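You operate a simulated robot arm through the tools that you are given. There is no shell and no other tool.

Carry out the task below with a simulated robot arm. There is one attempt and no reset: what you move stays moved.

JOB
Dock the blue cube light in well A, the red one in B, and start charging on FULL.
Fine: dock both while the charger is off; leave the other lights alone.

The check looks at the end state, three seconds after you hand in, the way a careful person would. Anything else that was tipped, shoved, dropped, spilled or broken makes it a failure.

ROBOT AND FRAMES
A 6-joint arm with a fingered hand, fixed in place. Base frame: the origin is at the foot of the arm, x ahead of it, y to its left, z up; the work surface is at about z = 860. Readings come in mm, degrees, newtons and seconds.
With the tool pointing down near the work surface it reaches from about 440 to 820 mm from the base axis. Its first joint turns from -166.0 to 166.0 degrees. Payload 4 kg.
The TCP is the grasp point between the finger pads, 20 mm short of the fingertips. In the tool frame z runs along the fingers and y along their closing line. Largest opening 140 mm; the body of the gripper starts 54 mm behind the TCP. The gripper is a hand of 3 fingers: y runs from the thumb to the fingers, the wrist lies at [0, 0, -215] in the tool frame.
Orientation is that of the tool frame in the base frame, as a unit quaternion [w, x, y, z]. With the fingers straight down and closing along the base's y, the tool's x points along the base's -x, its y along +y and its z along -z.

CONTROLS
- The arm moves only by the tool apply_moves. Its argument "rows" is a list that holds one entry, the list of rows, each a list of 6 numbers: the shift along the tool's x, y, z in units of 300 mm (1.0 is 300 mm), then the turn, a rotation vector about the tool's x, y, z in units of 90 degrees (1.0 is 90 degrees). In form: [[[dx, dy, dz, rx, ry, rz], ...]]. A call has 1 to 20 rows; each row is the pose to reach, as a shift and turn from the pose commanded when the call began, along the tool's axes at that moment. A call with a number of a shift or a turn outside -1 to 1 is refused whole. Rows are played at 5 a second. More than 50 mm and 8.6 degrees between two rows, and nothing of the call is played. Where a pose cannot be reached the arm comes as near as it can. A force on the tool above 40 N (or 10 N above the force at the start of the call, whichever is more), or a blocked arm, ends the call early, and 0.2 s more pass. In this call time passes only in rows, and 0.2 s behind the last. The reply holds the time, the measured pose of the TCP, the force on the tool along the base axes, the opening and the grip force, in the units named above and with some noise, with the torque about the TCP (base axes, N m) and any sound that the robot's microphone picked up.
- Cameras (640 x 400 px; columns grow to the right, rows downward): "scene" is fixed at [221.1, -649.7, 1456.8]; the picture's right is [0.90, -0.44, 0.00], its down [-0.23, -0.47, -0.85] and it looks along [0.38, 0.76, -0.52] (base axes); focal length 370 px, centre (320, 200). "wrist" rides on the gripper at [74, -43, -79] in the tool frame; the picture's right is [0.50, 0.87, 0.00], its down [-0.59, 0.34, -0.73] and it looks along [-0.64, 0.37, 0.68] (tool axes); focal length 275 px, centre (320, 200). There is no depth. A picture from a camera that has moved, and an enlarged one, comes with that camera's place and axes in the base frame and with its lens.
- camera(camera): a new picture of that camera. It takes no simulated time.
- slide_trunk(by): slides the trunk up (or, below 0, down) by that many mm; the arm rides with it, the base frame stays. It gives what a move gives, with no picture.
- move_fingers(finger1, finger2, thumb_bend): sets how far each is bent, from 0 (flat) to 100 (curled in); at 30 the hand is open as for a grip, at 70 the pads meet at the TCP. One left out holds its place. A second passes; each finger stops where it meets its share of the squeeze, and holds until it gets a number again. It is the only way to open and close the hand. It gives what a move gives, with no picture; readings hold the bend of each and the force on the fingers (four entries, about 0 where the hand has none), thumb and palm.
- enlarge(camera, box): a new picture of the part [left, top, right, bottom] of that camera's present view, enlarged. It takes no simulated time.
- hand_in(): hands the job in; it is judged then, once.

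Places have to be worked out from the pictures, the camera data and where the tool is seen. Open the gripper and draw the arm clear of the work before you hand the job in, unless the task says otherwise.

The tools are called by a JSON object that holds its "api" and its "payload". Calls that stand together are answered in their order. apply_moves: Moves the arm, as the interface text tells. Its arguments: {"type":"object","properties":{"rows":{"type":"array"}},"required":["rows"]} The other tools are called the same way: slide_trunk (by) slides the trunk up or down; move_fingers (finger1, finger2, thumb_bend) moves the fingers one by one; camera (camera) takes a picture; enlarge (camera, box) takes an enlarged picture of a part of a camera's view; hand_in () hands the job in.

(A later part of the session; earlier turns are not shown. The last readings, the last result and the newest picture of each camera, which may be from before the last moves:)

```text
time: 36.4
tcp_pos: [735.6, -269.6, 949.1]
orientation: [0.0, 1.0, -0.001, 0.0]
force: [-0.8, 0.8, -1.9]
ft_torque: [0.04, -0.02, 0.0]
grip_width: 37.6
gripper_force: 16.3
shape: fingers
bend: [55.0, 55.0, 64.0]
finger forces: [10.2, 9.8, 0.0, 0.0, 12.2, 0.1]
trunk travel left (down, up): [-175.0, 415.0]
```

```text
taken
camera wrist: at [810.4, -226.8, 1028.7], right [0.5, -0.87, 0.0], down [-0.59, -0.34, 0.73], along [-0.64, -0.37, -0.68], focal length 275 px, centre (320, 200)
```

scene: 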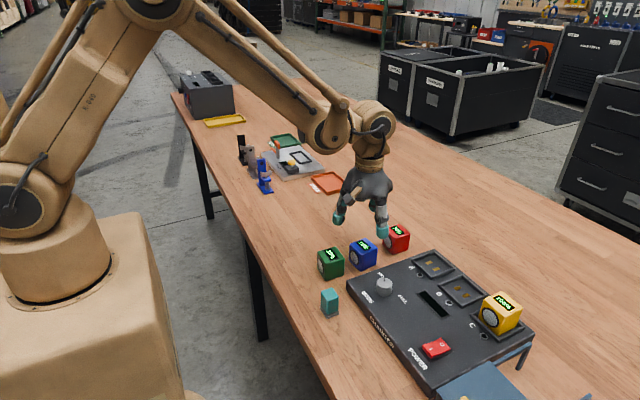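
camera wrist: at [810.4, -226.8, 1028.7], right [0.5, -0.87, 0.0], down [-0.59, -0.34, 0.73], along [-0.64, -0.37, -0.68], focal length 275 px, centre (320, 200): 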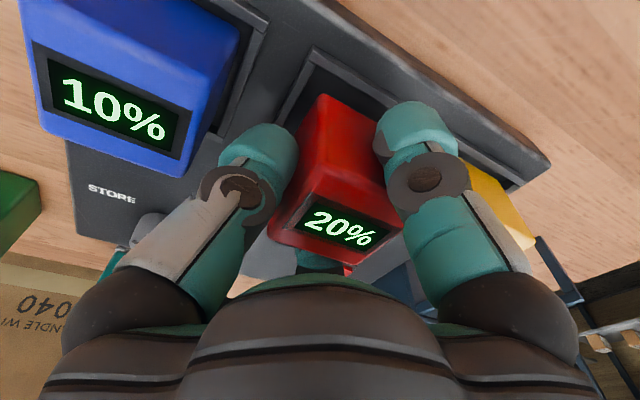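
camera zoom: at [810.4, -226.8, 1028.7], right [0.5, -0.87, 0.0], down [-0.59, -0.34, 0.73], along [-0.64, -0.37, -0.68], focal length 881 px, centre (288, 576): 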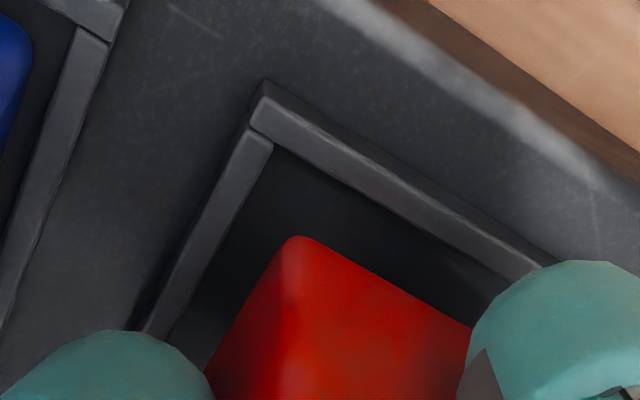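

Both views agree the cube is centred to within about 1.5 mm (it needs ~+1.5 mm in y). I correct that and lower 13 mm, partly into the frame.

{"api": "apply_moves", "payload": {"rows": [[[0, -0.003, 0.01, 0, 0, 0], [0, -0.006, 0.022, 0, 0, 0], [0, -0.006, 0.033, 0, 0, 0], [0, -0.006, 0.043, 0, 0, 0]]]}}

{"api": "enlarge", "payload": {"camera": "scene", "box": [440, 260, 500, 310]}}

{"api": "enlarge", "payload": {"camera": "wrist", "box": [230, 20, 430, 145]}}

```text
time: 37.4
tcp_pos: [736.0, -266.9, 935.5]
orientation: [-0.001, 1.0, 0.0, 0.0]
force: [0.4, 0.2, -2.4]
ft_torque: [0.06, 0.01, 0.02]
grip_width: 38.1
gripper_force: 16.4
shape: fingers
bend: [55.0, 55.0, 64.0]
finger forces: [10.1, 9.8, 0.1, 0.0, 12.2, 0.0]
trunk travel left (down, up): [-175.0, 415.0]
```

```text
8.00 times, centred on (470, 285) of scene
camera zoom: at [221.1, -649.7, 1456.8], right [0.9, -0.44, 0.0], down [-0.23, -0.47, -0.85], along [0.38, 0.76, -0.52], focal length 2958 px, centre (-880, -480)
```

zoom: 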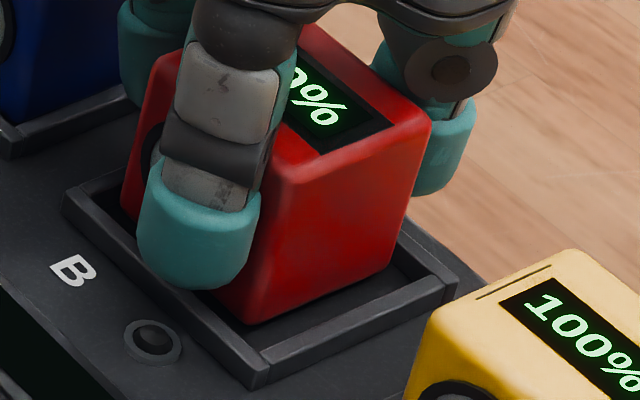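

```text
3.20 times, centred on (330, 82) of wrist
camera zoom: at [810.9, -224.6, 1015.2], right [0.5, -0.87, 0.0], down [-0.59, -0.34, 0.73], along [-0.64, -0.37, -0.68], focal length 881 px, centre (288, 576)
```

zoom: 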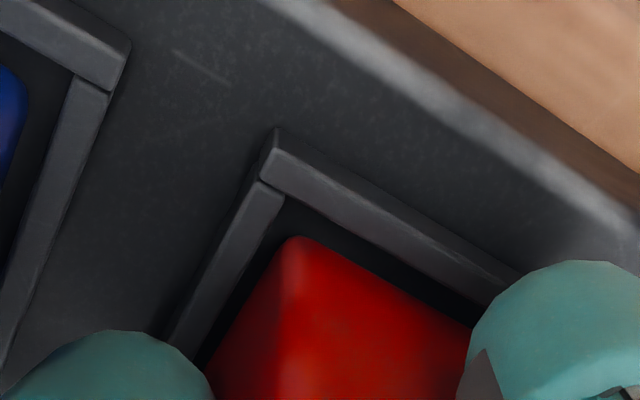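

Well centred: wrist view shows under 1 mm offset. I continue down 4 mm and watch the force.

{"api": "apply_moves", "payload": {"rows": [[[0, 0, 0.005, 0, 0, 0], [0, 0, 0.01, 0, 0, 0], [0, 0, 0.0133, 0, 0, 0]]]}}

```text
time: 38.2
tcp_pos: [736.3, -266.9, 931.2]
orientation: [-0.001, 1.0, 0.0, 0.0]
force: [1.9, 0.0, 6.8]
ft_torque: [-0.06, -0.09, 0.01]
grip_width: 37.9
gripper_force: 17.0
shape: fingers
bend: [55.0, 55.0, 64.0]
finger forces: [11.6, 10.0, 0.0, 0.0, 13.0, 0.0]
trunk travel left (down, up): [-175.0, 415.0]
```

Contact: vertical force went from -2.4 to +6.8 N. I check whether it is the cube on the floor or something on a bar.

{"api": "enlarge", "payload": {"camera": "scene", "box": [440, 260, 500, 310]}}

{"api": "enlarge", "payload": {"camera": "wrist", "box": [230, 20, 430, 145]}}

{"api": "enlarge", "payload": {"camera": "scene", "box": [450, 270, 490, 305]}}

```text
8.00 times, centred on (470, 285) of scene
camera zoom: at [221.1, -649.7, 1456.8], right [0.9, -0.44, 0.0], down [-0.23, -0.47, -0.85], along [0.38, 0.76, -0.52], focal length 2958 px, centre (-880, -480)
```

zoom: 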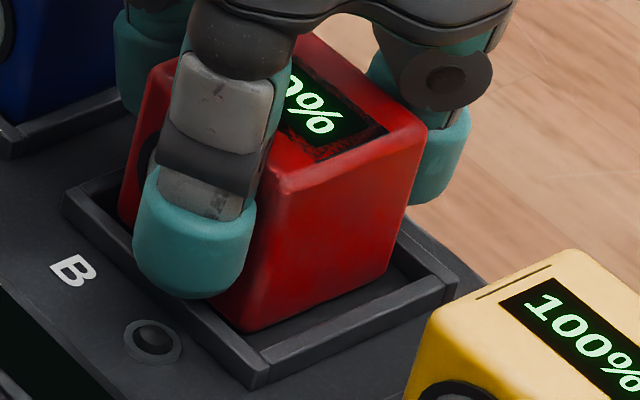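

```text
3.20 times, centred on (330, 82) of wrist
camera zoom: at [810.3, -224.3, 1012.2], right [0.5, -0.87, 0.0], down [-0.59, -0.34, 0.73], along [-0.64, -0.37, -0.68], focal length 881 px, centre (288, 576)
```

zoom: 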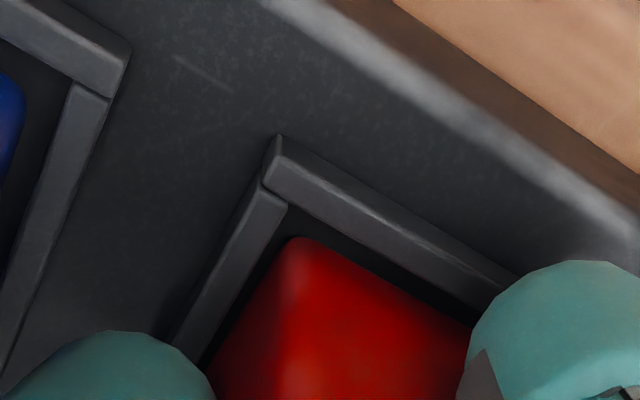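

```text
11.43 times, centred on (470, 288) of scene
camera zoom: at [221.1, -649.7, 1456.8], right [0.9, -0.44, 0.0], down [-0.23, -0.47, -0.85], along [0.38, 0.76, -0.52], focal length 4226 px, centre (-1394, -800)
```

zoom: 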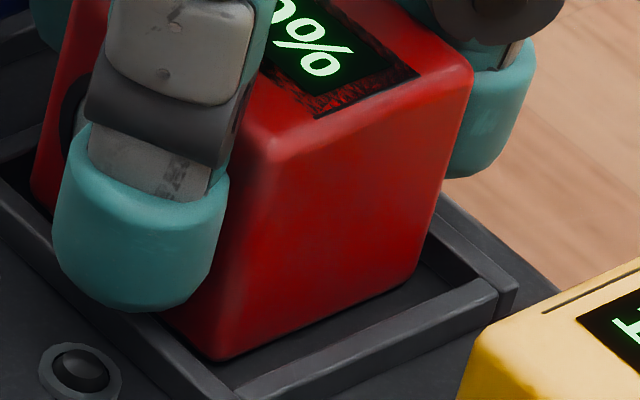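

The displacement between pick height and contact (29.3 mm) equals the charger height, and the same was true for blue, so red is resting on the floor of B, centred within 2 mm. I relieve the press slightly and release the thumb, then the fingers in small steps.

{"api": "apply_moves", "payload": {"rows": [[[0, 0, -0.0025, 0, 0, 0]]]}}

{"api": "move_fingers", "payload": {"thumb_bend": 61}}

{"api": "move_fingers", "payload": {"finger1": 53, "finger2": 53}}

{"api": "enlarge", "payload": {"camera": "scene", "box": [440, 260, 500, 310]}}

```text
time: 38.6
tcp_pos: [736.1, -265.9, 932.4]
orientation: [0.0, 1.0, 0.0, 0.0]
force: [0.3, 0.2, 3.1]
ft_torque: [-0.02, -0.03, 0.02]
grip_width: 38.0
gripper_force: 17.0
shape: fingers
bend: [55.0, 55.0, 64.0]
finger forces: [11.1, 10.5, 0.0, 0.0, 13.0, 0.1]
trunk travel left (down, up): [-175.0, 415.0]
```

```text
time: 39.6
tcp_pos: [735.5, -266.5, 933.0]
orientation: [0.0, 1.0, 0.001, 0.0]
force: [0.6, -2.0, 3.2]
ft_torque: [-0.06, -0.07, 0.0]
grip_width: 40.5
gripper_force: 12.8
shape: fingers
bend: [55.0, 55.0, 61.0]
finger forces: [13.2, 12.8, 0.0, 0.0, 0.0, 0.0]
trunk travel left (down, up): [-175.0, 415.0]
```

```text
time: 40.6
tcp_pos: [735.5, -267.0, 932.3]
orientation: [0.0, 1.0, 0.0, 0.0]
force: [-0.6, 0.0, 0.6]
ft_torque: [0.02, 0.04, -0.01]
grip_width: 42.5
gripper_force: 0.5
shape: fingers
bend: [53.0, 53.0, 61.0]
finger forces: [0.4, 0.9, 0.1, 0.0, 0.0, 0.1]
trunk travel left (down, up): [-175.0, 415.0]
```

```text
8.00 times, centred on (470, 285) of scene
camera zoom: at [221.1, -649.7, 1456.8], right [0.9, -0.44, 0.0], down [-0.23, -0.47, -0.85], along [0.38, 0.76, -0.52], focal length 2958 px, centre (-880, -480)
```

zoom: 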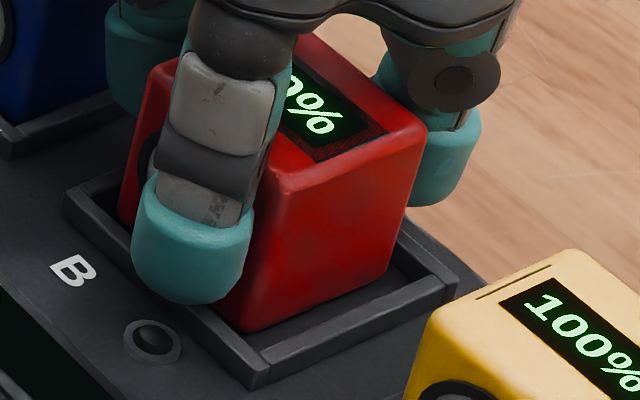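

Red stays put with near-zero finger force. I open the fingers a bit more and the thumb only slightly (blue is behind it), then rise straight up.

{"api": "move_fingers", "payload": {"finger1": 47, "finger2": 47, "thumb_bend": 58.5}}

{"api": "camera", "payload": {"camera": "wrist"}}

{"api": "apply_moves", "payload": {"rows": [[[0, 0, -0.015, 0, 0, 0], [0, 0, -0.04, 0, 0, 0], [0, 0, -0.08, 0, 0, 0], [0, 0, -0.14, 0, 0, 0], [0, 0, -0.21, 0, 0, 0], [0, 0, -0.3, 0, 0, 0]]]}}

{"api": "camera", "payload": {"camera": "wrist"}}

{"api": "camera", "payload": {"camera": "scene"}}

```text
time: 41.6
tcp_pos: [735.6, -267.5, 932.4]
orientation: [0.0, 1.0, 0.0, -0.001]
force: [0.2, -0.3, 0.8]
ft_torque: [0.0, 0.0, 0.02]
grip_width: 56.3
gripper_force: 0.2
shape: fingers
bend: [47.0, 47.0, 58.0]
finger forces: [0.0, 0.0, 0.0, 0.1, 0.0, 0.1]
trunk travel left (down, up): [-175.0, 415.0]
```

```text
taken
camera wrist: at [810.6, -224.6, 1012.1], right [0.5, -0.87, 0.0], down [-0.59, -0.34, 0.73], along [-0.64, -0.37, -0.68], focal length 275 px, centre (320, 200)
```

wrist: 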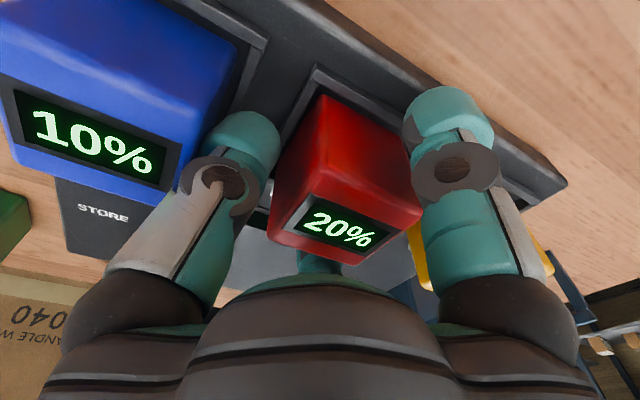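

```text
time: 43.0
tcp_pos: [736.5, -266.2, 1023.3]
orientation: [0.0, 1.0, 0.0, 0.0]
force: [0.0, 0.5, 0.2]
ft_torque: [0.0, 0.0, -0.01]
grip_width: 56.5
gripper_force: 0.0
shape: fingers
bend: [47.0, 47.0, 58.0]
finger forces: [0.1, 0.0, 0.1, 0.0, 0.0, 0.0]
trunk travel left (down, up): [-175.0, 415.0]
```

```text
taken
camera wrist: at [811.2, -224.5, 1102.7], right [0.5, -0.87, 0.0], down [-0.59, -0.34, 0.73], along [-0.64, -0.37, -0.68], focal length 275 px, centre (320, 200)
```

wrist: 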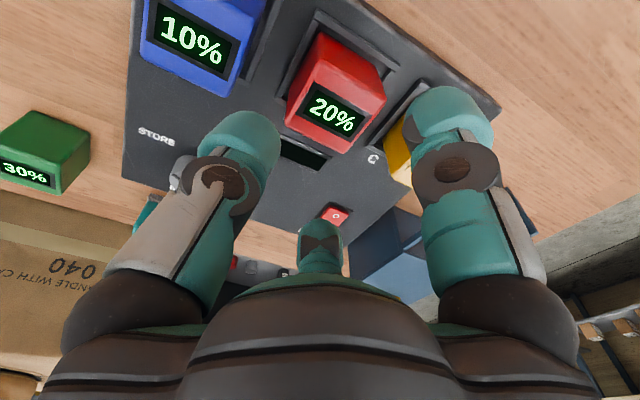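

```text
taken
```

scene: 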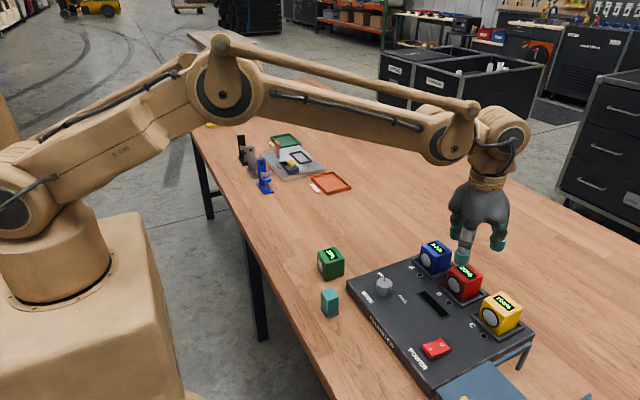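

Both lights are docked. Next is the knob: I move to a spot from which the wrist camera sees the knob from the opposite side, to pin down its centre.

{"api": "apply_moves", "payload": {"rows": [[[-0.04, -0.075, 0.015, 0, 0, 0], [-0.08, -0.15, 0.03, 0, 0, 0], [-0.12, -0.225, 0.045, 0, 0, 0], [-0.165, -0.3, 0.06, 0, 0, 0], [-0.2067, -0.3767, 0.0767, 0, 0, 0]]]}}

{"api": "camera", "payload": {"camera": "wrist"}}

{"api": "enlarge", "payload": {"camera": "wrist", "box": [250, 130, 390, 230]}}

{"api": "enlarge", "payload": {"camera": "scene", "box": [410, 230, 530, 340]}}

```text
time: 44.2
tcp_pos: [673.9, -153.7, 1002.2]
orientation: [0.0, 1.0, 0.0, 0.001]
force: [0.3, 0.1, 0.1]
ft_torque: [0.01, 0.01, 0.02]
grip_width: 56.7
gripper_force: 0.1
shape: fingers
bend: [47.0, 47.0, 58.0]
finger forces: [0.1, 0.1, 0.0, 0.0, 0.0, 0.0]
trunk travel left (down, up): [-175.0, 415.0]
```

```text
taken
camera wrist: at [748.9, -111.1, 1081.1], right [0.5, -0.87, 0.0], down [-0.59, -0.34, 0.73], along [-0.64, -0.37, -0.68], focal length 275 px, centre (320, 200)
```

wrist: 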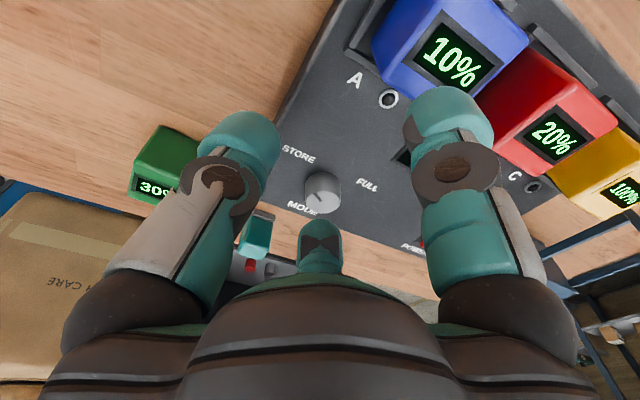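

```text
4.00 times, centred on (320, 180) of wrist
camera zoom: at [748.9, -111.1, 1081.1], right [0.5, -0.87, 0.0], down [-0.59, -0.34, 0.73], along [-0.64, -0.37, -0.68], focal length 1101 px, centre (320, 280)
```

zoom: 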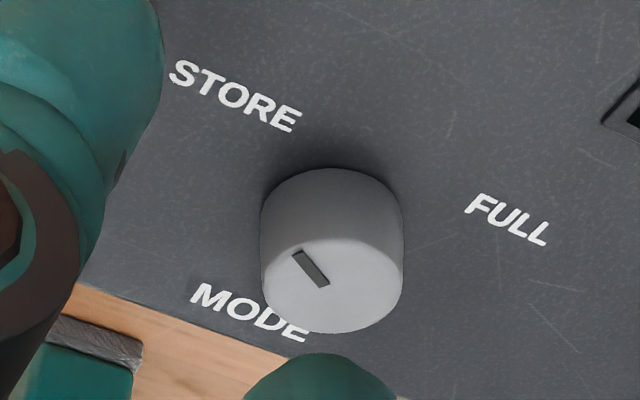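

```text
3.64 times, centred on (470, 285) of scene
camera zoom: at [221.1, -649.7, 1456.8], right [0.9, -0.44, 0.0], down [-0.23, -0.47, -0.85], along [0.38, 0.76, -0.52], focal length 1345 px, centre (-226, -109)
```

zoom: 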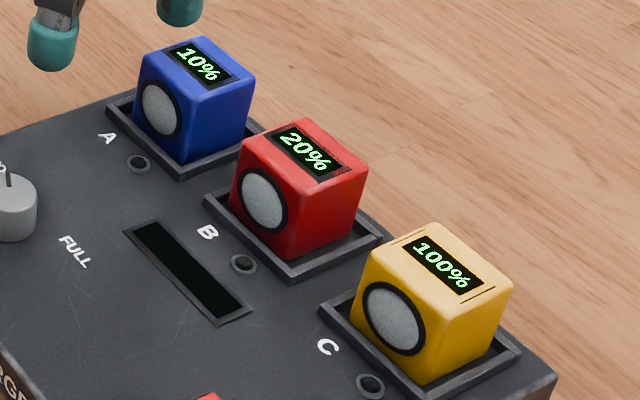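

Both lights sit squarely in A and B, in line with yellow. The knob's centre averages to about (591,-204.5). I move above it, set the digits evenly, and unwind the wrist to yaw -90 first.

{"api": "move_fingers", "payload": {"finger1": 47, "finger2": 47, "thumb_bend": 47}}

{"api": "apply_moves", "payload": {"rows": [[[-0.025, 0.015, 0, 0, 0, -0.09], [-0.05, 0.03, 0, 0, 0, -0.18], [-0.075, 0.046, 0, 0, 0, -0.27], [-0.1, 0.061, 0, 0, 0, -0.36], [-0.126, 0.076, 0, 0, 0, -0.45], [-0.151, 0.092, 0, 0, 0, -0.54], [-0.177, 0.107, 0, 0, 0, -0.63], [-0.202, 0.122, 0, 0, 0, -0.72], [-0.228, 0.138, 0, 0, 0, -0.81], [-0.253, 0.153, 0, 0, 0, -0.9], [-0.27, 0.163, 0, 0, 0, -0.98], [-0.278, 0.168, 0, 0, 0, -1.0]]]}}

{"api": "camera", "payload": {"camera": "wrist"}}

```text
time: 45.2
tcp_pos: [674.9, -154.5, 1001.8]
orientation: [0.0, 1.0, 0.0, 0.0]
force: [0.0, 0.2, 0.4]
ft_torque: [-0.02, 0.0, 0.03]
grip_width: 72.7
gripper_force: 0.1
shape: fingers
bend: [47.0, 47.0, 47.0]
finger forces: [0.1, 0.0, 0.1, 0.0, 0.1, 0.0]
trunk travel left (down, up): [-175.0, 415.0]
```

```text
time: 47.8
tcp_pos: [589.3, -203.6, 1000.8]
orientation: [0.0, 0.706, 0.708, 0.0]
force: [0.4, 0.3, 0.4]
ft_torque: [0.03, 0.0, -0.02]
grip_width: 72.8
gripper_force: 0.1
shape: fingers
bend: [47.0, 47.0, 47.0]
finger forces: [0.0, 0.0, 0.1, 0.0, 0.1, 0.1]
trunk travel left (down, up): [-175.0, 415.0]
```

```text
taken
camera wrist: at [547.7, -130.2, 1079.7], right [0.87, 0.5, 0.0], down [0.34, -0.59, 0.73], along [0.37, -0.64, -0.68], focal length 275 px, centre (320, 200)
```

wrist: 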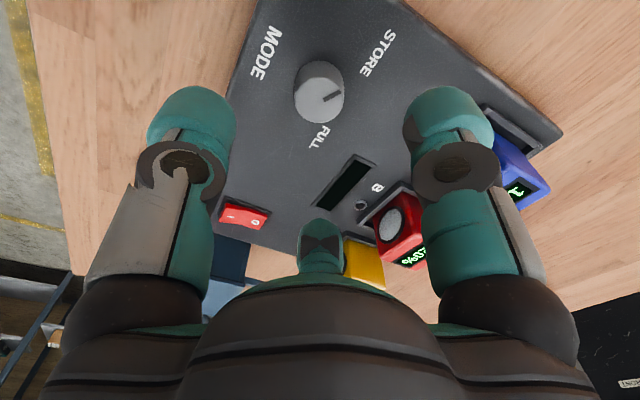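

I zoom onto the knob from this yaw to measure its offset from the TCP axis.

{"api": "enlarge", "payload": {"camera": "wrist", "box": [260, 40, 380, 140]}}

```text
4.00 times, centred on (320, 90) of wrist
camera zoom: at [547.7, -130.2, 1079.7], right [0.87, 0.5, 0.0], down [0.34, -0.59, 0.73], along [0.37, -0.64, -0.68], focal length 1101 px, centre (320, 640)
```

zoom: 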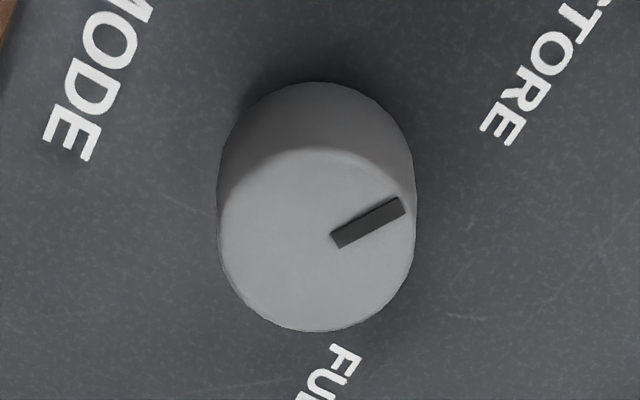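

The knob is within about 1 mm of the TCP axis. I unwind another 60° to yaw -30, leaving a 120° clockwise turn available.

{"api": "apply_moves", "payload": {"rows": [[[0, 0, 0, 0, 0, -0.09], [0, 0, 0, 0, 0, -0.18], [0, 0, 0, 0, 0, -0.27], [0, 0, 0, 0, 0, -0.36], [0, 0, 0, 0, 0, -0.45], [0, 0, 0, 0, 0, -0.54], [0, 0, 0, 0, 0, -0.62], [0, 0, 0, 0, 0, -0.667]]]}}

{"api": "camera", "payload": {"camera": "wrist"}}

{"api": "enlarge", "payload": {"camera": "wrist", "box": [260, 40, 380, 140]}}

```text
time: 49.6
tcp_pos: [590.7, -203.3, 999.8]
orientation: [0.0, 0.258, 0.966, 0.001]
force: [1.0, 0.0, 0.4]
ft_torque: [0.01, 0.03, -0.02]
grip_width: 73.0
gripper_force: 0.1
shape: fingers
bend: [47.0, 47.0, 47.0]
finger forces: [0.0, 0.1, 0.0, 0.0, 0.0, 0.1]
trunk travel left (down, up): [-175.0, 415.0]
```

```text
taken
camera wrist: at [505.8, -204.5, 1079.5], right [0.0, 1.0, 0.0], down [0.68, 0.0, 0.73], along [0.73, 0.0, -0.68], focal length 275 px, centre (320, 200)
```

wrist: 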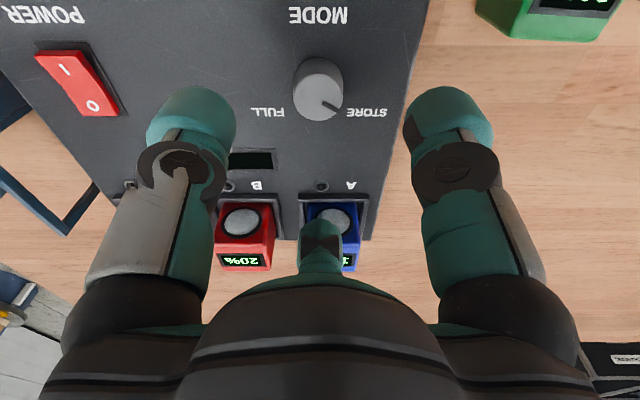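

```text
4.00 times, centred on (320, 90) of wrist
camera zoom: at [505.8, -204.5, 1079.5], right [0.0, 1.0, 0.0], down [0.68, 0.0, 0.73], along [0.73, 0.0, -0.68], focal length 1101 px, centre (320, 640)
```

zoom: 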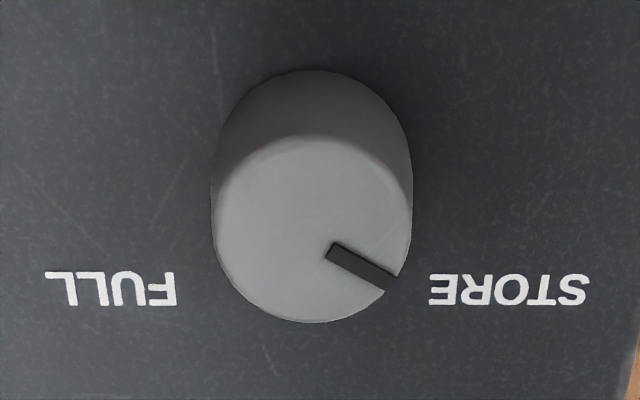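

From this straight-on view the knob is 1.4 mm to -y of the TCP; the pointer is at STORE (~+57°). I correct and descend to TCP z≈925 around the knob, then check.

{"api": "apply_moves", "payload": {"rows": [[[-0.0029, -0.0037, 0.06, 0, 0, 0], [-0.0029, -0.0037, 0.12, 0, 0, 0], [-0.0029, -0.0037, 0.18, 0, 0, 0], [-0.0029, -0.0037, 0.22, 0, 0, 0], [-0.0029, -0.0037, 0.25, 0, 0, 0]]]}}

{"api": "camera", "payload": {"camera": "wrist"}}

{"api": "enlarge", "payload": {"camera": "scene", "box": [330, 230, 450, 320]}}

```text
time: 50.8
tcp_pos: [591.2, -205.5, 924.6]
orientation: [0.0, 0.259, 0.966, 0.001]
force: [-0.1, 0.0, 0.6]
ft_torque: [0.0, 0.0, 0.02]
grip_width: 73.0
gripper_force: 0.2
shape: fingers
bend: [47.0, 47.0, 47.0]
finger forces: [0.0, 0.0, 0.0, 0.1, 0.1, 0.0]
trunk travel left (down, up): [-175.0, 415.0]
```

```text
taken
camera wrist: at [506.7, -206.0, 1005.2], right [0.0, 1.0, 0.0], down [0.68, 0.0, 0.73], along [0.73, 0.0, -0.68], focal length 275 px, centre (320, 200)
```

wrist: 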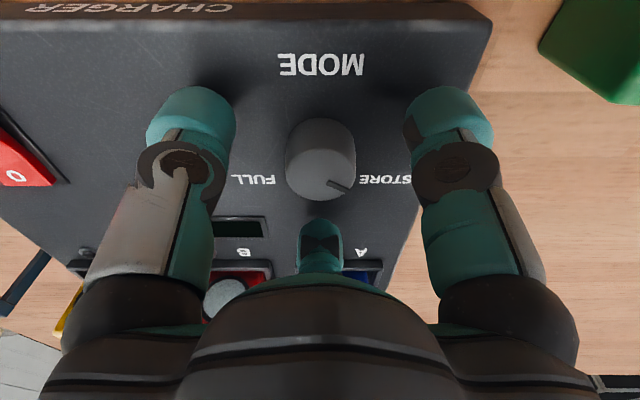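

```text
4.44 times, centred on (390, 275) of scene
camera zoom: at [221.1, -649.7, 1456.8], right [0.9, -0.44, 0.0], down [-0.23, -0.47, -0.85], along [0.38, 0.76, -0.52], focal length 1644 px, centre (9, -133)
```

zoom: 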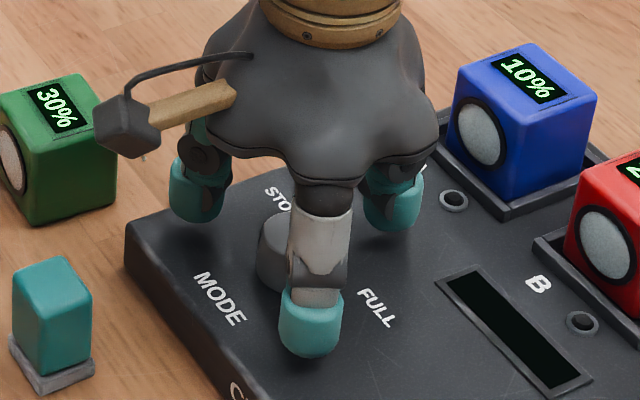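

The knob is centred between the digits. I descend the last 11 mm with small steps, watching force.

{"api": "apply_moves", "payload": {"rows": [[[0, 0, 0.013, 0, 0, 0], [0, 0, 0.026, 0, 0, 0], [0, 0, 0.038, 0, 0, 0]]]}}

{"api": "move_fingers", "payload": {"finger1": 55, "finger2": 55, "thumb_bend": 55}}

{"api": "camera", "payload": {"camera": "wrist"}}

{"api": "enlarge", "payload": {"camera": "scene", "box": [350, 250, 420, 310]}}

```text
time: 51.7
tcp_pos: [590.4, -204.4, 916.4]
orientation: [0.001, 0.259, 0.966, 0.0]
force: [3.4, -1.4, 28.7]
ft_torque: [0.42, 0.58, -0.1]
grip_width: 73.1
gripper_force: 14.1
shape: fingers
bend: [48.0, 47.0, 47.0]
finger forces: [18.2, 1.5, 0.0, 0.0, 8.6, 0.0]
trunk travel left (down, up): [-175.0, 415.0]
stopped in row 3: the force on the tool passed its limit at 43 N (the readings are from after the stop); the commanded pose is now the measured one
```

```text
time: 52.3
tcp_pos: [589.5, -204.2, 916.8]
orientation: [0.003, 0.259, 0.966, 0.0]
force: [-1.3, -1.6, 29.2]
ft_torque: [-0.34, 0.55, 0.05]
grip_width: 60.4
gripper_force: 14.2
shape: fingers
bend: [53.0, 54.0, 53.0]
finger forces: [9.1, 4.3, 0.0, 0.0, 16.3, 0.0]
trunk travel left (down, up): [-175.0, 415.0]
stopped: the force on the tool passed its limit at 41 N (the readings are from after the stop); the commanded pose is now the measured one
```

```text
taken
camera wrist: at [504.6, -206.0, 996.8], right [0.0, 1.0, 0.0], down [0.68, 0.0, 0.74], along [0.74, 0.0, -0.68], focal length 275 px, centre (320, 200)
```

wrist: 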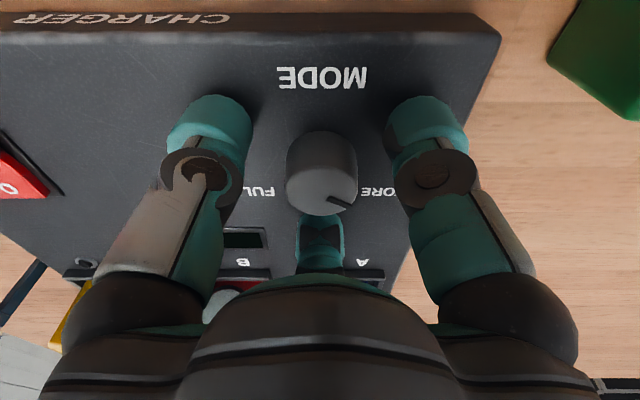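

```text
6.67 times, centred on (385, 280) of scene
camera zoom: at [221.1, -649.7, 1456.8], right [0.9, -0.44, 0.0], down [-0.23, -0.47, -0.85], along [0.38, 0.76, -0.52], focal length 2465 px, centre (-113, -333)
```

zoom: 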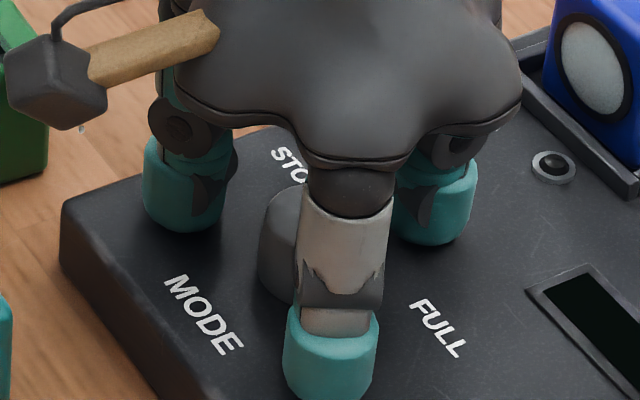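

The fingertips met the charger top at TCP z≈916 (tips are about 27 mm below the TCP). I raise 4 mm right away to take the pressure off.

{"api": "apply_moves", "payload": {"rows": [[[0, 0, -0.007, 0, 0, 0], [0, 0, -0.0135, 0, 0, 0]]]}}

```text
time: 52.9
tcp_pos: [592.1, -204.4, 918.6]
orientation: [0.001, 0.259, 0.966, 0.0]
force: [-0.6, 0.0, 0.5]
ft_torque: [0.01, -0.03, -0.03]
grip_width: 48.4
gripper_force: 0.1
shape: fingers
bend: [55.0, 55.0, 55.0]
finger forces: [0.0, 0.0, 0.1, 0.0, 0.0, 0.0]
trunk travel left (down, up): [-175.0, 415.0]
```

Force is back to zero. I raise another 1.5 mm for margin and re-check the knob's centring.

{"api": "apply_moves", "payload": {"rows": [[[0, 0, -0.005, 0, 0, 0]]]}}

{"api": "enlarge", "payload": {"camera": "wrist", "box": [240, 80, 400, 260]}}

{"api": "camera", "payload": {"camera": "scene"}}

```text
time: 53.3
tcp_pos: [593.2, -206.3, 920.6]
orientation: [0.001, 0.259, 0.966, 0.0]
force: [0.6, 0.5, 0.4]
ft_torque: [-0.01, 0.01, 0.0]
grip_width: 48.3
gripper_force: 0.0
shape: fingers
bend: [55.0, 55.0, 55.0]
finger forces: [0.0, 0.0, 0.1, 0.0, 0.0, 0.0]
trunk travel left (down, up): [-175.0, 415.0]
```

```text
2.22 times, centred on (320, 170) of wrist
camera zoom: at [507.1, -206.0, 1000.0], right [0.0, 1.0, 0.0], down [0.68, 0.0, 0.74], along [0.74, 0.0, -0.68], focal length 612 px, centre (320, 267)
```

zoom: 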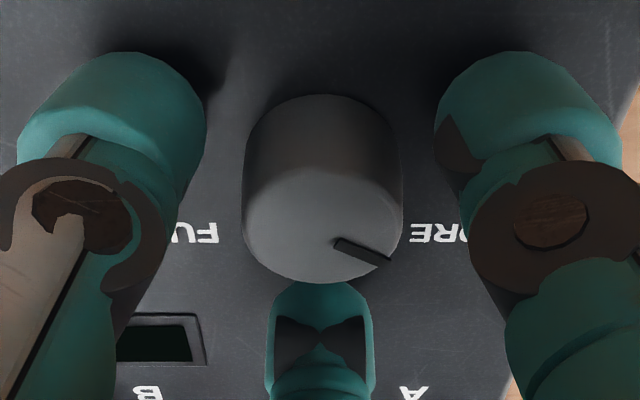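

```text
taken
```

scene: 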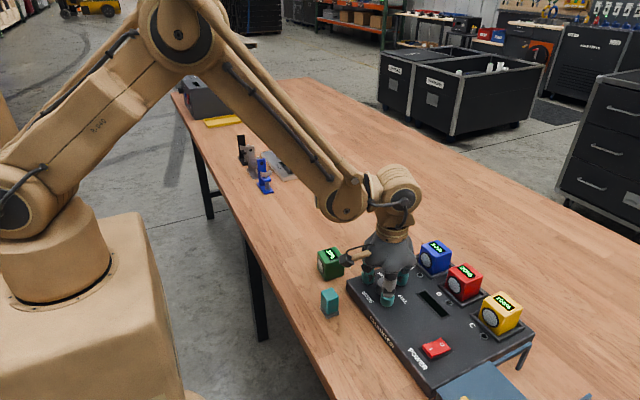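

After the stop the TCP ended up about 1.7 mm too far in +x. I correct that, then close gently on the knob.

{"api": "apply_moves", "payload": {"rows": [[[0.0048, -0.0028, 0, 0, 0, 0]]]}}

{"api": "move_fingers", "payload": {"finger1": 59, "finger2": 59, "thumb_bend": 59}}

{"api": "enlarge", "payload": {"camera": "wrist", "box": [240, 80, 400, 260]}}

```text
time: 53.7
tcp_pos: [590.1, -205.1, 920.6]
orientation: [0.001, 0.258, 0.966, 0.0]
force: [-0.1, -0.9, -1.0]
ft_torque: [0.01, 0.02, 0.03]
grip_width: 48.6
gripper_force: 0.0
shape: fingers
bend: [55.0, 55.0, 55.0]
finger forces: [0.1, 0.1, 0.0, 0.1, 0.1, 0.0]
trunk travel left (down, up): [-175.0, 415.0]
```

```text
time: 54.7
tcp_pos: [589.9, -205.8, 920.8]
orientation: [0.002, 0.26, 0.966, 0.0]
force: [-0.2, 1.0, -0.3]
ft_torque: [0.01, -0.01, -0.01]
grip_width: 35.7
gripper_force: 0.1
shape: fingers
bend: [59.0, 59.0, 59.0]
finger forces: [0.1, 0.1, 0.0, 0.0, 0.0, 0.0]
trunk travel left (down, up): [-175.0, 415.0]
```

```text
2.22 times, centred on (320, 170) of wrist
camera zoom: at [505.5, -206.1, 1000.2], right [0.0, 1.0, 0.0], down [0.68, 0.0, 0.74], along [0.74, 0.0, -0.68], focal length 612 px, centre (320, 267)
```

zoom: 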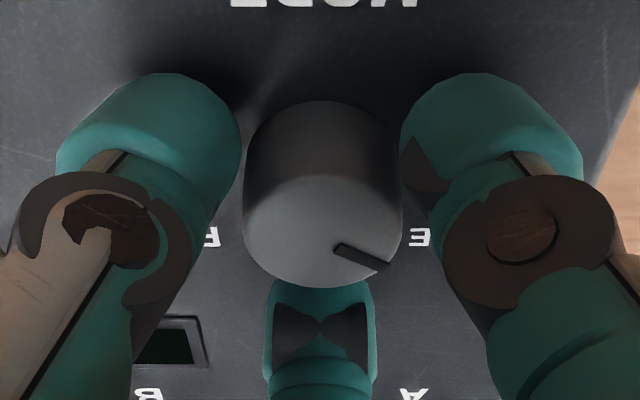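

The digits are nearly touching the knob, evenly. I close them on it.

{"api": "move_fingers", "payload": {"finger1": 70, "finger2": 70, "thumb_bend": 70}}

{"api": "enlarge", "payload": {"camera": "wrist", "box": [240, 80, 400, 260]}}

```text
time: 55.7
tcp_pos: [589.0, -205.9, 920.1]
orientation: [0.002, 0.258, 0.966, 0.0]
force: [-0.4, -2.0, -1.6]
ft_torque: [0.03, 0.0, 0.0]
grip_width: 26.4
gripper_force: 17.6
shape: fingers
bend: [62.0, 63.0, 63.0]
finger forces: [10.6, 10.3, 0.0, 0.0, 14.4, 0.0]
trunk travel left (down, up): [-175.0, 415.0]
```

```text
2.22 times, centred on (320, 170) of wrist
camera zoom: at [505.5, -206.3, 1000.2], right [0.0, 1.0, 0.0], down [0.68, 0.0, 0.74], along [0.74, 0.0, -0.68], focal length 612 px, centre (320, 267)
```

zoom: 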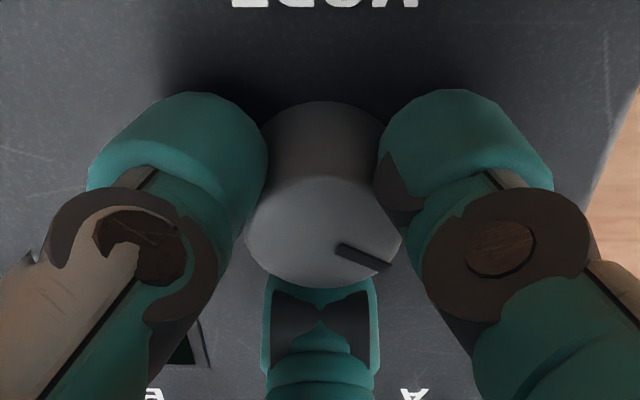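

All three digits hold the knob evenly. I turn clockwise (tool +z) by 30° as a first test.

{"api": "apply_moves", "payload": {"rows": [[[0, 0, 0, 0, 0, 0.05], [0, 0, 0, 0, 0, 0.1], [0, 0, 0, 0, 0, 0.16], [0, 0, 0, 0, 0, 0.22], [0, 0, 0, 0, 0, 0.28], [0, 0, 0, 0, 0, 0.333]]]}}

{"api": "enlarge", "payload": {"camera": "wrist", "box": [240, 80, 400, 260]}}

```text
time: 57.1
tcp_pos: [589.5, -206.9, 919.8]
orientation: [0.001, 0.5, 0.866, 0.0]
force: [-2.2, -2.2, -2.2]
ft_torque: [0.04, 0.01, 0.02]
grip_width: 26.5
gripper_force: 17.8
shape: fingers
bend: [62.0, 63.0, 63.0]
finger forces: [10.3, 10.1, 0.0, 0.1, 14.9, 0.0]
trunk travel left (down, up): [-175.0, 415.0]
```

```text
2.22 times, centred on (320, 170) of wrist
camera zoom: at [516.6, -163.5, 1000.2], right [0.5, 0.87, 0.0], down [0.59, -0.34, 0.74], along [0.64, -0.37, -0.68], focal length 612 px, centre (320, 267)
```

zoom: 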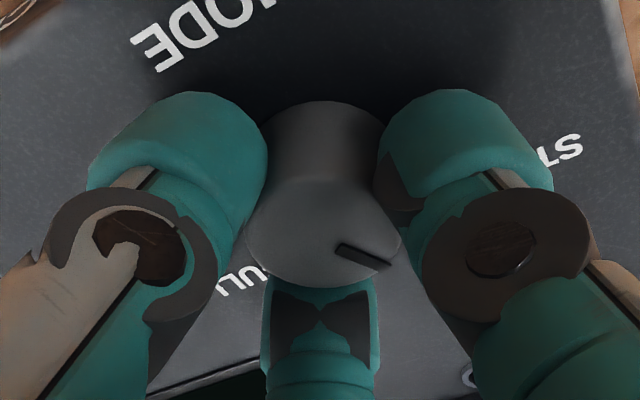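

The knob turns with the hand (pointer unchanged in the hand's view). I continue another 80°.

{"api": "apply_moves", "payload": {"rows": [[[0, 0, 0, 0, 0, 0.07], [0, 0, 0, 0, 0, 0.14], [0, 0, 0, 0, 0, 0.21], [0, 0, 0, 0, 0, 0.28], [0, 0, 0, 0, 0, 0.35], [0, 0, 0, 0, 0, 0.42], [0, 0, 0, 0, 0, 0.49], [0, 0, 0, 0, 0, 0.56], [0, 0, 0, 0, 0, 0.63], [0, 0, 0, 0, 0, 0.7], [0, 0, 0, 0, 0, 0.77], [0, 0, 0, 0, 0, 0.83], [0, 0, 0, 0, 0, 0.889]]]}}

{"api": "enlarge", "payload": {"camera": "wrist", "box": [240, 80, 400, 260]}}

{"api": "enlarge", "payload": {"camera": "scene", "box": [345, 250, 435, 320]}}

```text
time: 59.9
tcp_pos: [589.2, -204.1, 920.5]
orientation: [0.0, 0.94, 0.342, 0.001]
force: [-10.7, 3.6, -9.0]
ft_torque: [0.07, 0.15, 0.0]
grip_width: 26.1
gripper_force: 17.9
shape: fingers
bend: [63.0, 63.0, 63.0]
finger forces: [8.3, 9.6, 0.0, 0.0, 17.2, 0.0]
trunk travel left (down, up): [-175.0, 415.0]
```

```text
2.22 times, centred on (320, 170) of wrist
camera zoom: at [619.6, -125.5, 1000.7], right [0.94, -0.34, 0.0], down [-0.23, -0.64, 0.73], along [-0.25, -0.69, -0.68], focal length 612 px, centre (320, 267)
```

zoom: 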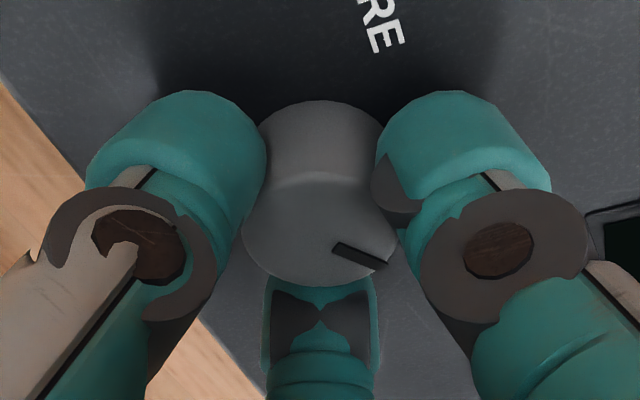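

```text
5.71 times, centred on (390, 285) of scene
camera zoom: at [221.1, -649.7, 1456.8], right [0.9, -0.44, 0.0], down [-0.23, -0.47, -0.85], along [0.38, 0.76, -0.52], focal length 2113 px, centre (-80, -286)
```

zoom: 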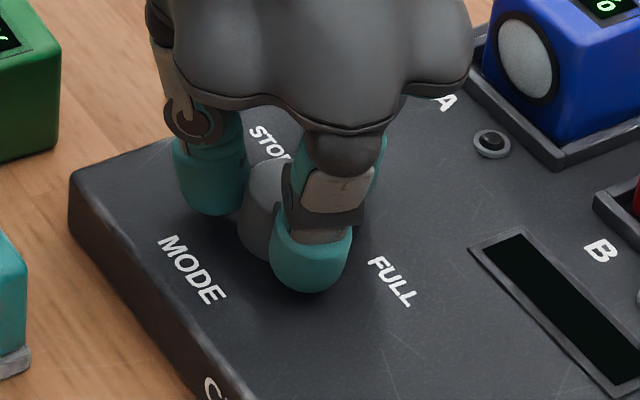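

The knob followed for 110°; the pointer should now be about 5–8° short of FULL. I turn 8° more and watch the torque.

{"api": "apply_moves", "payload": {"rows": [[[0, 0, 0, 0, 0, 0.03], [0, 0, 0, 0, 0, 0.06], [0, 0, 0, 0, 0, 0.089]]]}}

{"api": "enlarge", "payload": {"camera": "wrist", "box": [240, 80, 400, 260]}}

```text
time: 60.7
tcp_pos: [589.3, -205.3, 920.7]
orientation: [0.001, 0.961, 0.275, 0.0]
force: [-10.3, 3.7, -5.7]
ft_torque: [0.01, 0.18, -0.04]
grip_width: 26.2
gripper_force: 18.2
shape: fingers
bend: [63.0, 63.0, 63.0]
finger forces: [8.5, 10.7, 0.0, 0.0, 16.9, 0.1]
trunk travel left (down, up): [-175.0, 415.0]
```

```text
2.22 times, centred on (320, 170) of wrist
camera zoom: at [630.6, -130.2, 1000.6], right [0.88, -0.47, 0.0], down [-0.32, -0.6, 0.73], along [-0.34, -0.65, -0.68], focal length 612 px, centre (320, 267)
```

zoom: 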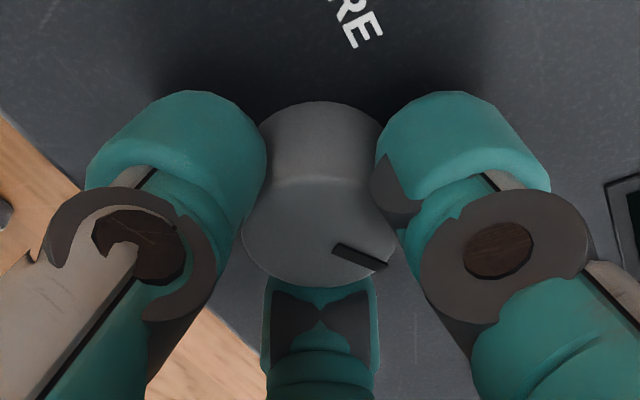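

The pointer still moves with the hand, now about 118° turned in total. I release the knob, rise, and inspect where the pointer stands.

{"api": "move_fingers", "payload": {"finger1": 54, "finger2": 54, "thumb_bend": 54}}

{"api": "apply_moves", "payload": {"rows": [[[0, 0, -0.02, 0, 0, 0], [0, 0, -0.06, 0, 0, 0], [0, 0, -0.12, 0, 0, 0], [0, 0, -0.2, 0, 0, 0], [0, 0, -0.3, 0, 0, 0]]]}}

{"api": "camera", "payload": {"camera": "wrist"}}

{"api": "enlarge", "payload": {"camera": "wrist", "box": [240, 40, 400, 140]}}

{"api": "enlarge", "payload": {"camera": "scene", "box": [345, 250, 435, 320]}}

```text
time: 61.7
tcp_pos: [591.9, -205.3, 920.4]
orientation: [0.0, 0.961, 0.276, 0.0]
force: [0.8, -0.7, 0.1]
ft_torque: [-0.01, -0.01, -0.01]
grip_width: 50.7
gripper_force: 0.1
shape: fingers
bend: [54.0, 54.0, 54.0]
finger forces: [0.0, 0.0, 0.0, 0.1, 0.0, 0.1]
trunk travel left (down, up): [-175.0, 415.0]
```

```text
time: 62.9
tcp_pos: [590.9, -205.1, 1010.6]
orientation: [0.002, 0.961, 0.276, 0.0]
force: [-0.4, -0.3, 0.2]
ft_torque: [0.01, 0.01, 0.04]
grip_width: 50.9
gripper_force: 0.0
shape: fingers
bend: [54.0, 54.0, 54.0]
finger forces: [0.0, 0.0, 0.0, 0.0, 0.0, 0.0]
trunk travel left (down, up): [-175.0, 415.0]
```

```text
taken
camera wrist: at [630.9, -130.8, 1089.7], right [0.88, -0.47, 0.0], down [-0.32, -0.6, 0.73], along [-0.34, -0.65, -0.68], focal length 275 px, centre (320, 200)
```

wrist: 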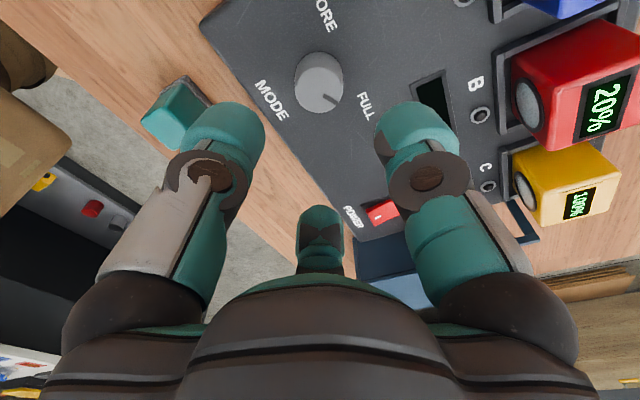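

```text
4.00 times, centred on (320, 90) of wrist
camera zoom: at [630.9, -130.8, 1089.7], right [0.88, -0.47, 0.0], down [-0.32, -0.6, 0.73], along [-0.34, -0.65, -0.68], focal length 1101 px, centre (320, 640)
```

zoom: 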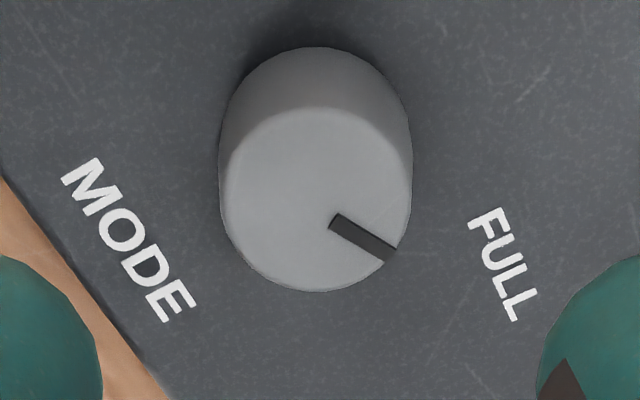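

```text
5.71 times, centred on (390, 285) of scene
camera zoom: at [221.1, -649.7, 1456.8], right [0.9, -0.44, 0.0], down [-0.23, -0.47, -0.85], along [0.38, 0.76, -0.52], focal length 2113 px, centre (-80, -286)
```

zoom: 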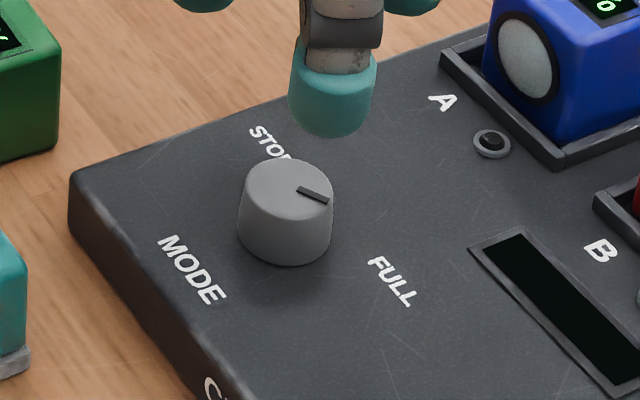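

The pointer now stands at about -62° to -65°, mirroring STORE, i.e. at FULL, and released without springing back. Next I go to the power rocker: I unwind the wrist and move beside it at a safe height.

{"api": "apply_moves", "payload": {"rows": [[[-0.02, 0.025, 0, 0, 0, -0.085], [-0.04, 0.05, 0, 0, 0, -0.17], [-0.06, 0.075, 0, 0, 0, -0.255], [-0.08, 0.1, 0, 0, 0, -0.34], [-0.1, 0.126, 0, 0, 0, -0.425], [-0.12, 0.151, 0, 0, 0, -0.51], [-0.14, 0.176, 0, 0, 0, -0.595], [-0.16, 0.202, 0, 0, 0, -0.68], [-0.18, 0.227, 0, 0, 0, -0.765], [-0.2, 0.252, 0, 0, 0, -0.85], [-0.221, 0.278, 0, 0, 0, -0.93]]]}}

{"api": "apply_moves", "payload": {"rows": [[[0, 0, 0, 0, 0, -0.085], [0, 0, 0, 0, 0, -0.17], [0, 0, 0, 0, 0, -0.255], [0, 0, 0, 0, 0, -0.34], [0, 0, 0, 0, 0, -0.425], [0, 0, 0, 0, 0, -0.51], [0, 0, 0, 0, 0, -0.595], [0, 0, 0, 0, 0, -0.66], [0, 0, 0, 0, 0, -0.714]]]}}

{"api": "camera", "payload": {"camera": "wrist"}}

{"api": "camera", "payload": {"camera": "scene"}}

```text
time: 65.3
tcp_pos: [577.1, -311.1, 1010.4]
orientation: [0.001, 0.532, 0.847, 0.0]
force: [-0.2, 0.2, -0.7]
ft_torque: [-0.01, -0.04, -0.02]
grip_width: 50.8
gripper_force: 0.1
shape: fingers
bend: [54.0, 54.0, 54.0]
finger forces: [0.1, 0.0, 0.0, 0.0, 0.1, 0.0]
trunk travel left (down, up): [-175.0, 415.0]
```

```text
time: 67.3
tcp_pos: [579.0, -311.4, 1010.4]
orientation: [0.0, -0.002, 1.0, -0.002]
force: [0.4, -0.3, 0.3]
ft_torque: [0.01, -0.01, 0.0]
grip_width: 51.0
gripper_force: 0.1
shape: fingers
bend: [54.0, 54.0, 54.0]
finger forces: [0.0, 0.0, 0.0, 0.1, 0.1, 0.0]
trunk travel left (down, up): [-175.0, 415.0]
```

```text
taken
camera wrist: at [505.1, -354.8, 1090.9], right [-0.5, 0.87, 0.0], down [0.59, 0.34, 0.73], along [0.64, 0.37, -0.68], focal length 275 px, centre (320, 200)
```

wrist: 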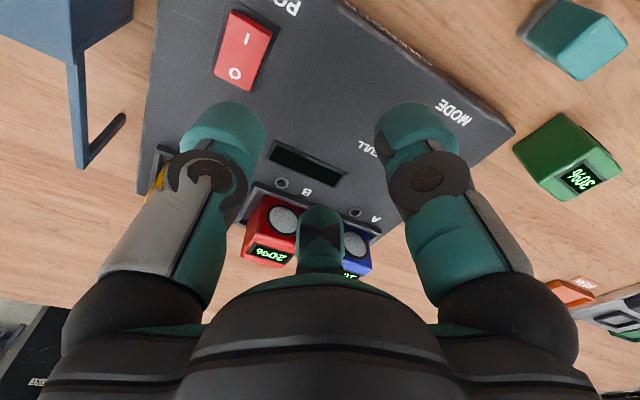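

```text
taken
```

scene: 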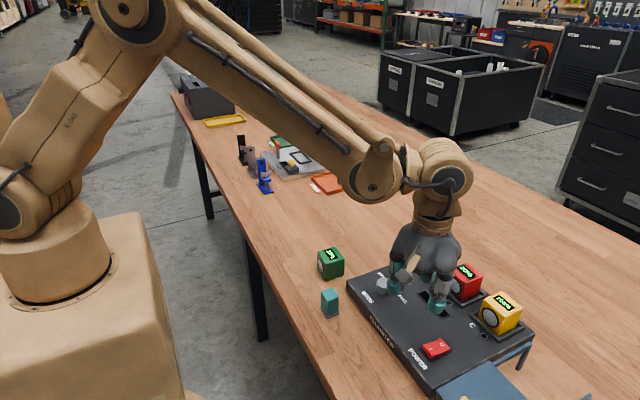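

The rocker is clearly visible. I'll form a pointer: thumb about straight down (50), the two fingers opened flat out of the way, and look at the result.

{"api": "move_fingers", "payload": {"finger1": 5, "finger2": 5, "thumb_bend": 50}}

{"api": "camera", "payload": {"camera": "wrist"}}

{"api": "enlarge", "payload": {"camera": "scene", "box": [360, 190, 520, 320]}}

{"api": "enlarge", "payload": {"camera": "wrist", "box": [180, 0, 310, 110]}}

```text
time: 68.3
tcp_pos: [578.8, -311.3, 1010.3]
orientation: [0.0, 0.001, 1.0, 0.0]
force: [-0.2, -0.2, 0.0]
ft_torque: [0.04, 0.03, 0.03]
grip_width: 113.2
gripper_force: 0.1
shape: fingers
bend: [6.0, 6.0, 50.0]
finger forces: [0.1, 0.1, 0.1, 0.1, 0.0, 0.0]
trunk travel left (down, up): [-175.0, 415.0]
```

```text
taken
camera wrist: at [505.0, -354.7, 1090.9], right [-0.5, 0.87, 0.0], down [0.59, 0.34, 0.73], along [0.64, 0.37, -0.68], focal length 275 px, centre (320, 200)
```

wrist: 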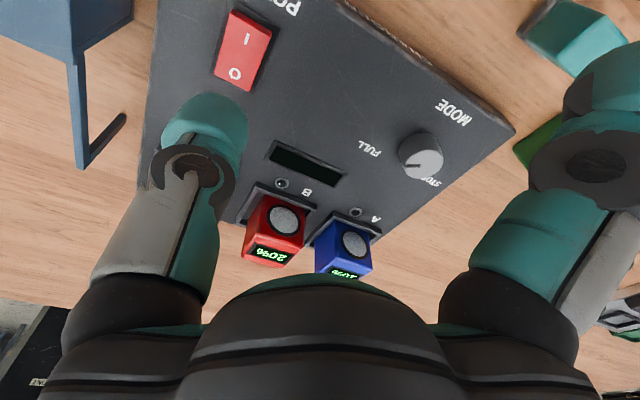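

```text
3.08 times, centred on (440, 255) of scene
camera zoom: at [221.1, -649.7, 1456.8], right [0.9, -0.44, 0.0], down [-0.23, -0.47, -0.85], along [0.38, 0.76, -0.52], focal length 1138 px, centre (-49, 31)
```

zoom: 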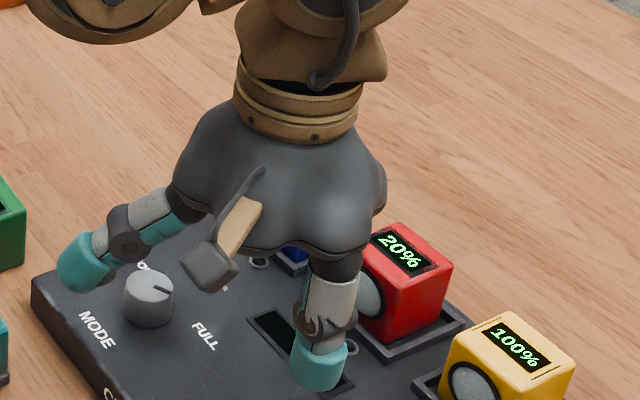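

```text
3.64 times, centred on (245, 55) of wrist
camera zoom: at [505.0, -354.7, 1090.9], right [-0.5, 0.87, 0.0], down [0.59, 0.34, 0.73], along [0.64, 0.37, -0.68], focal length 1001 px, centre (593, 727)
```

zoom: 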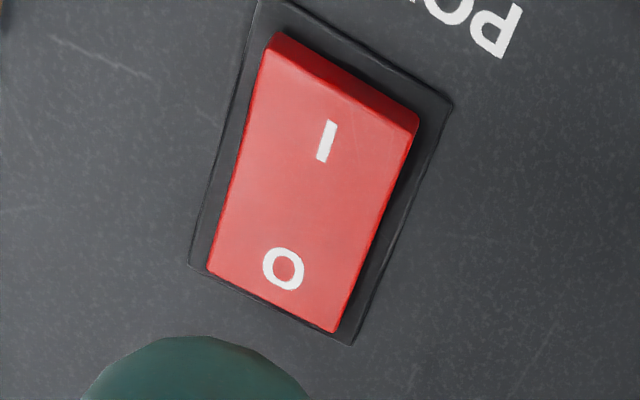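

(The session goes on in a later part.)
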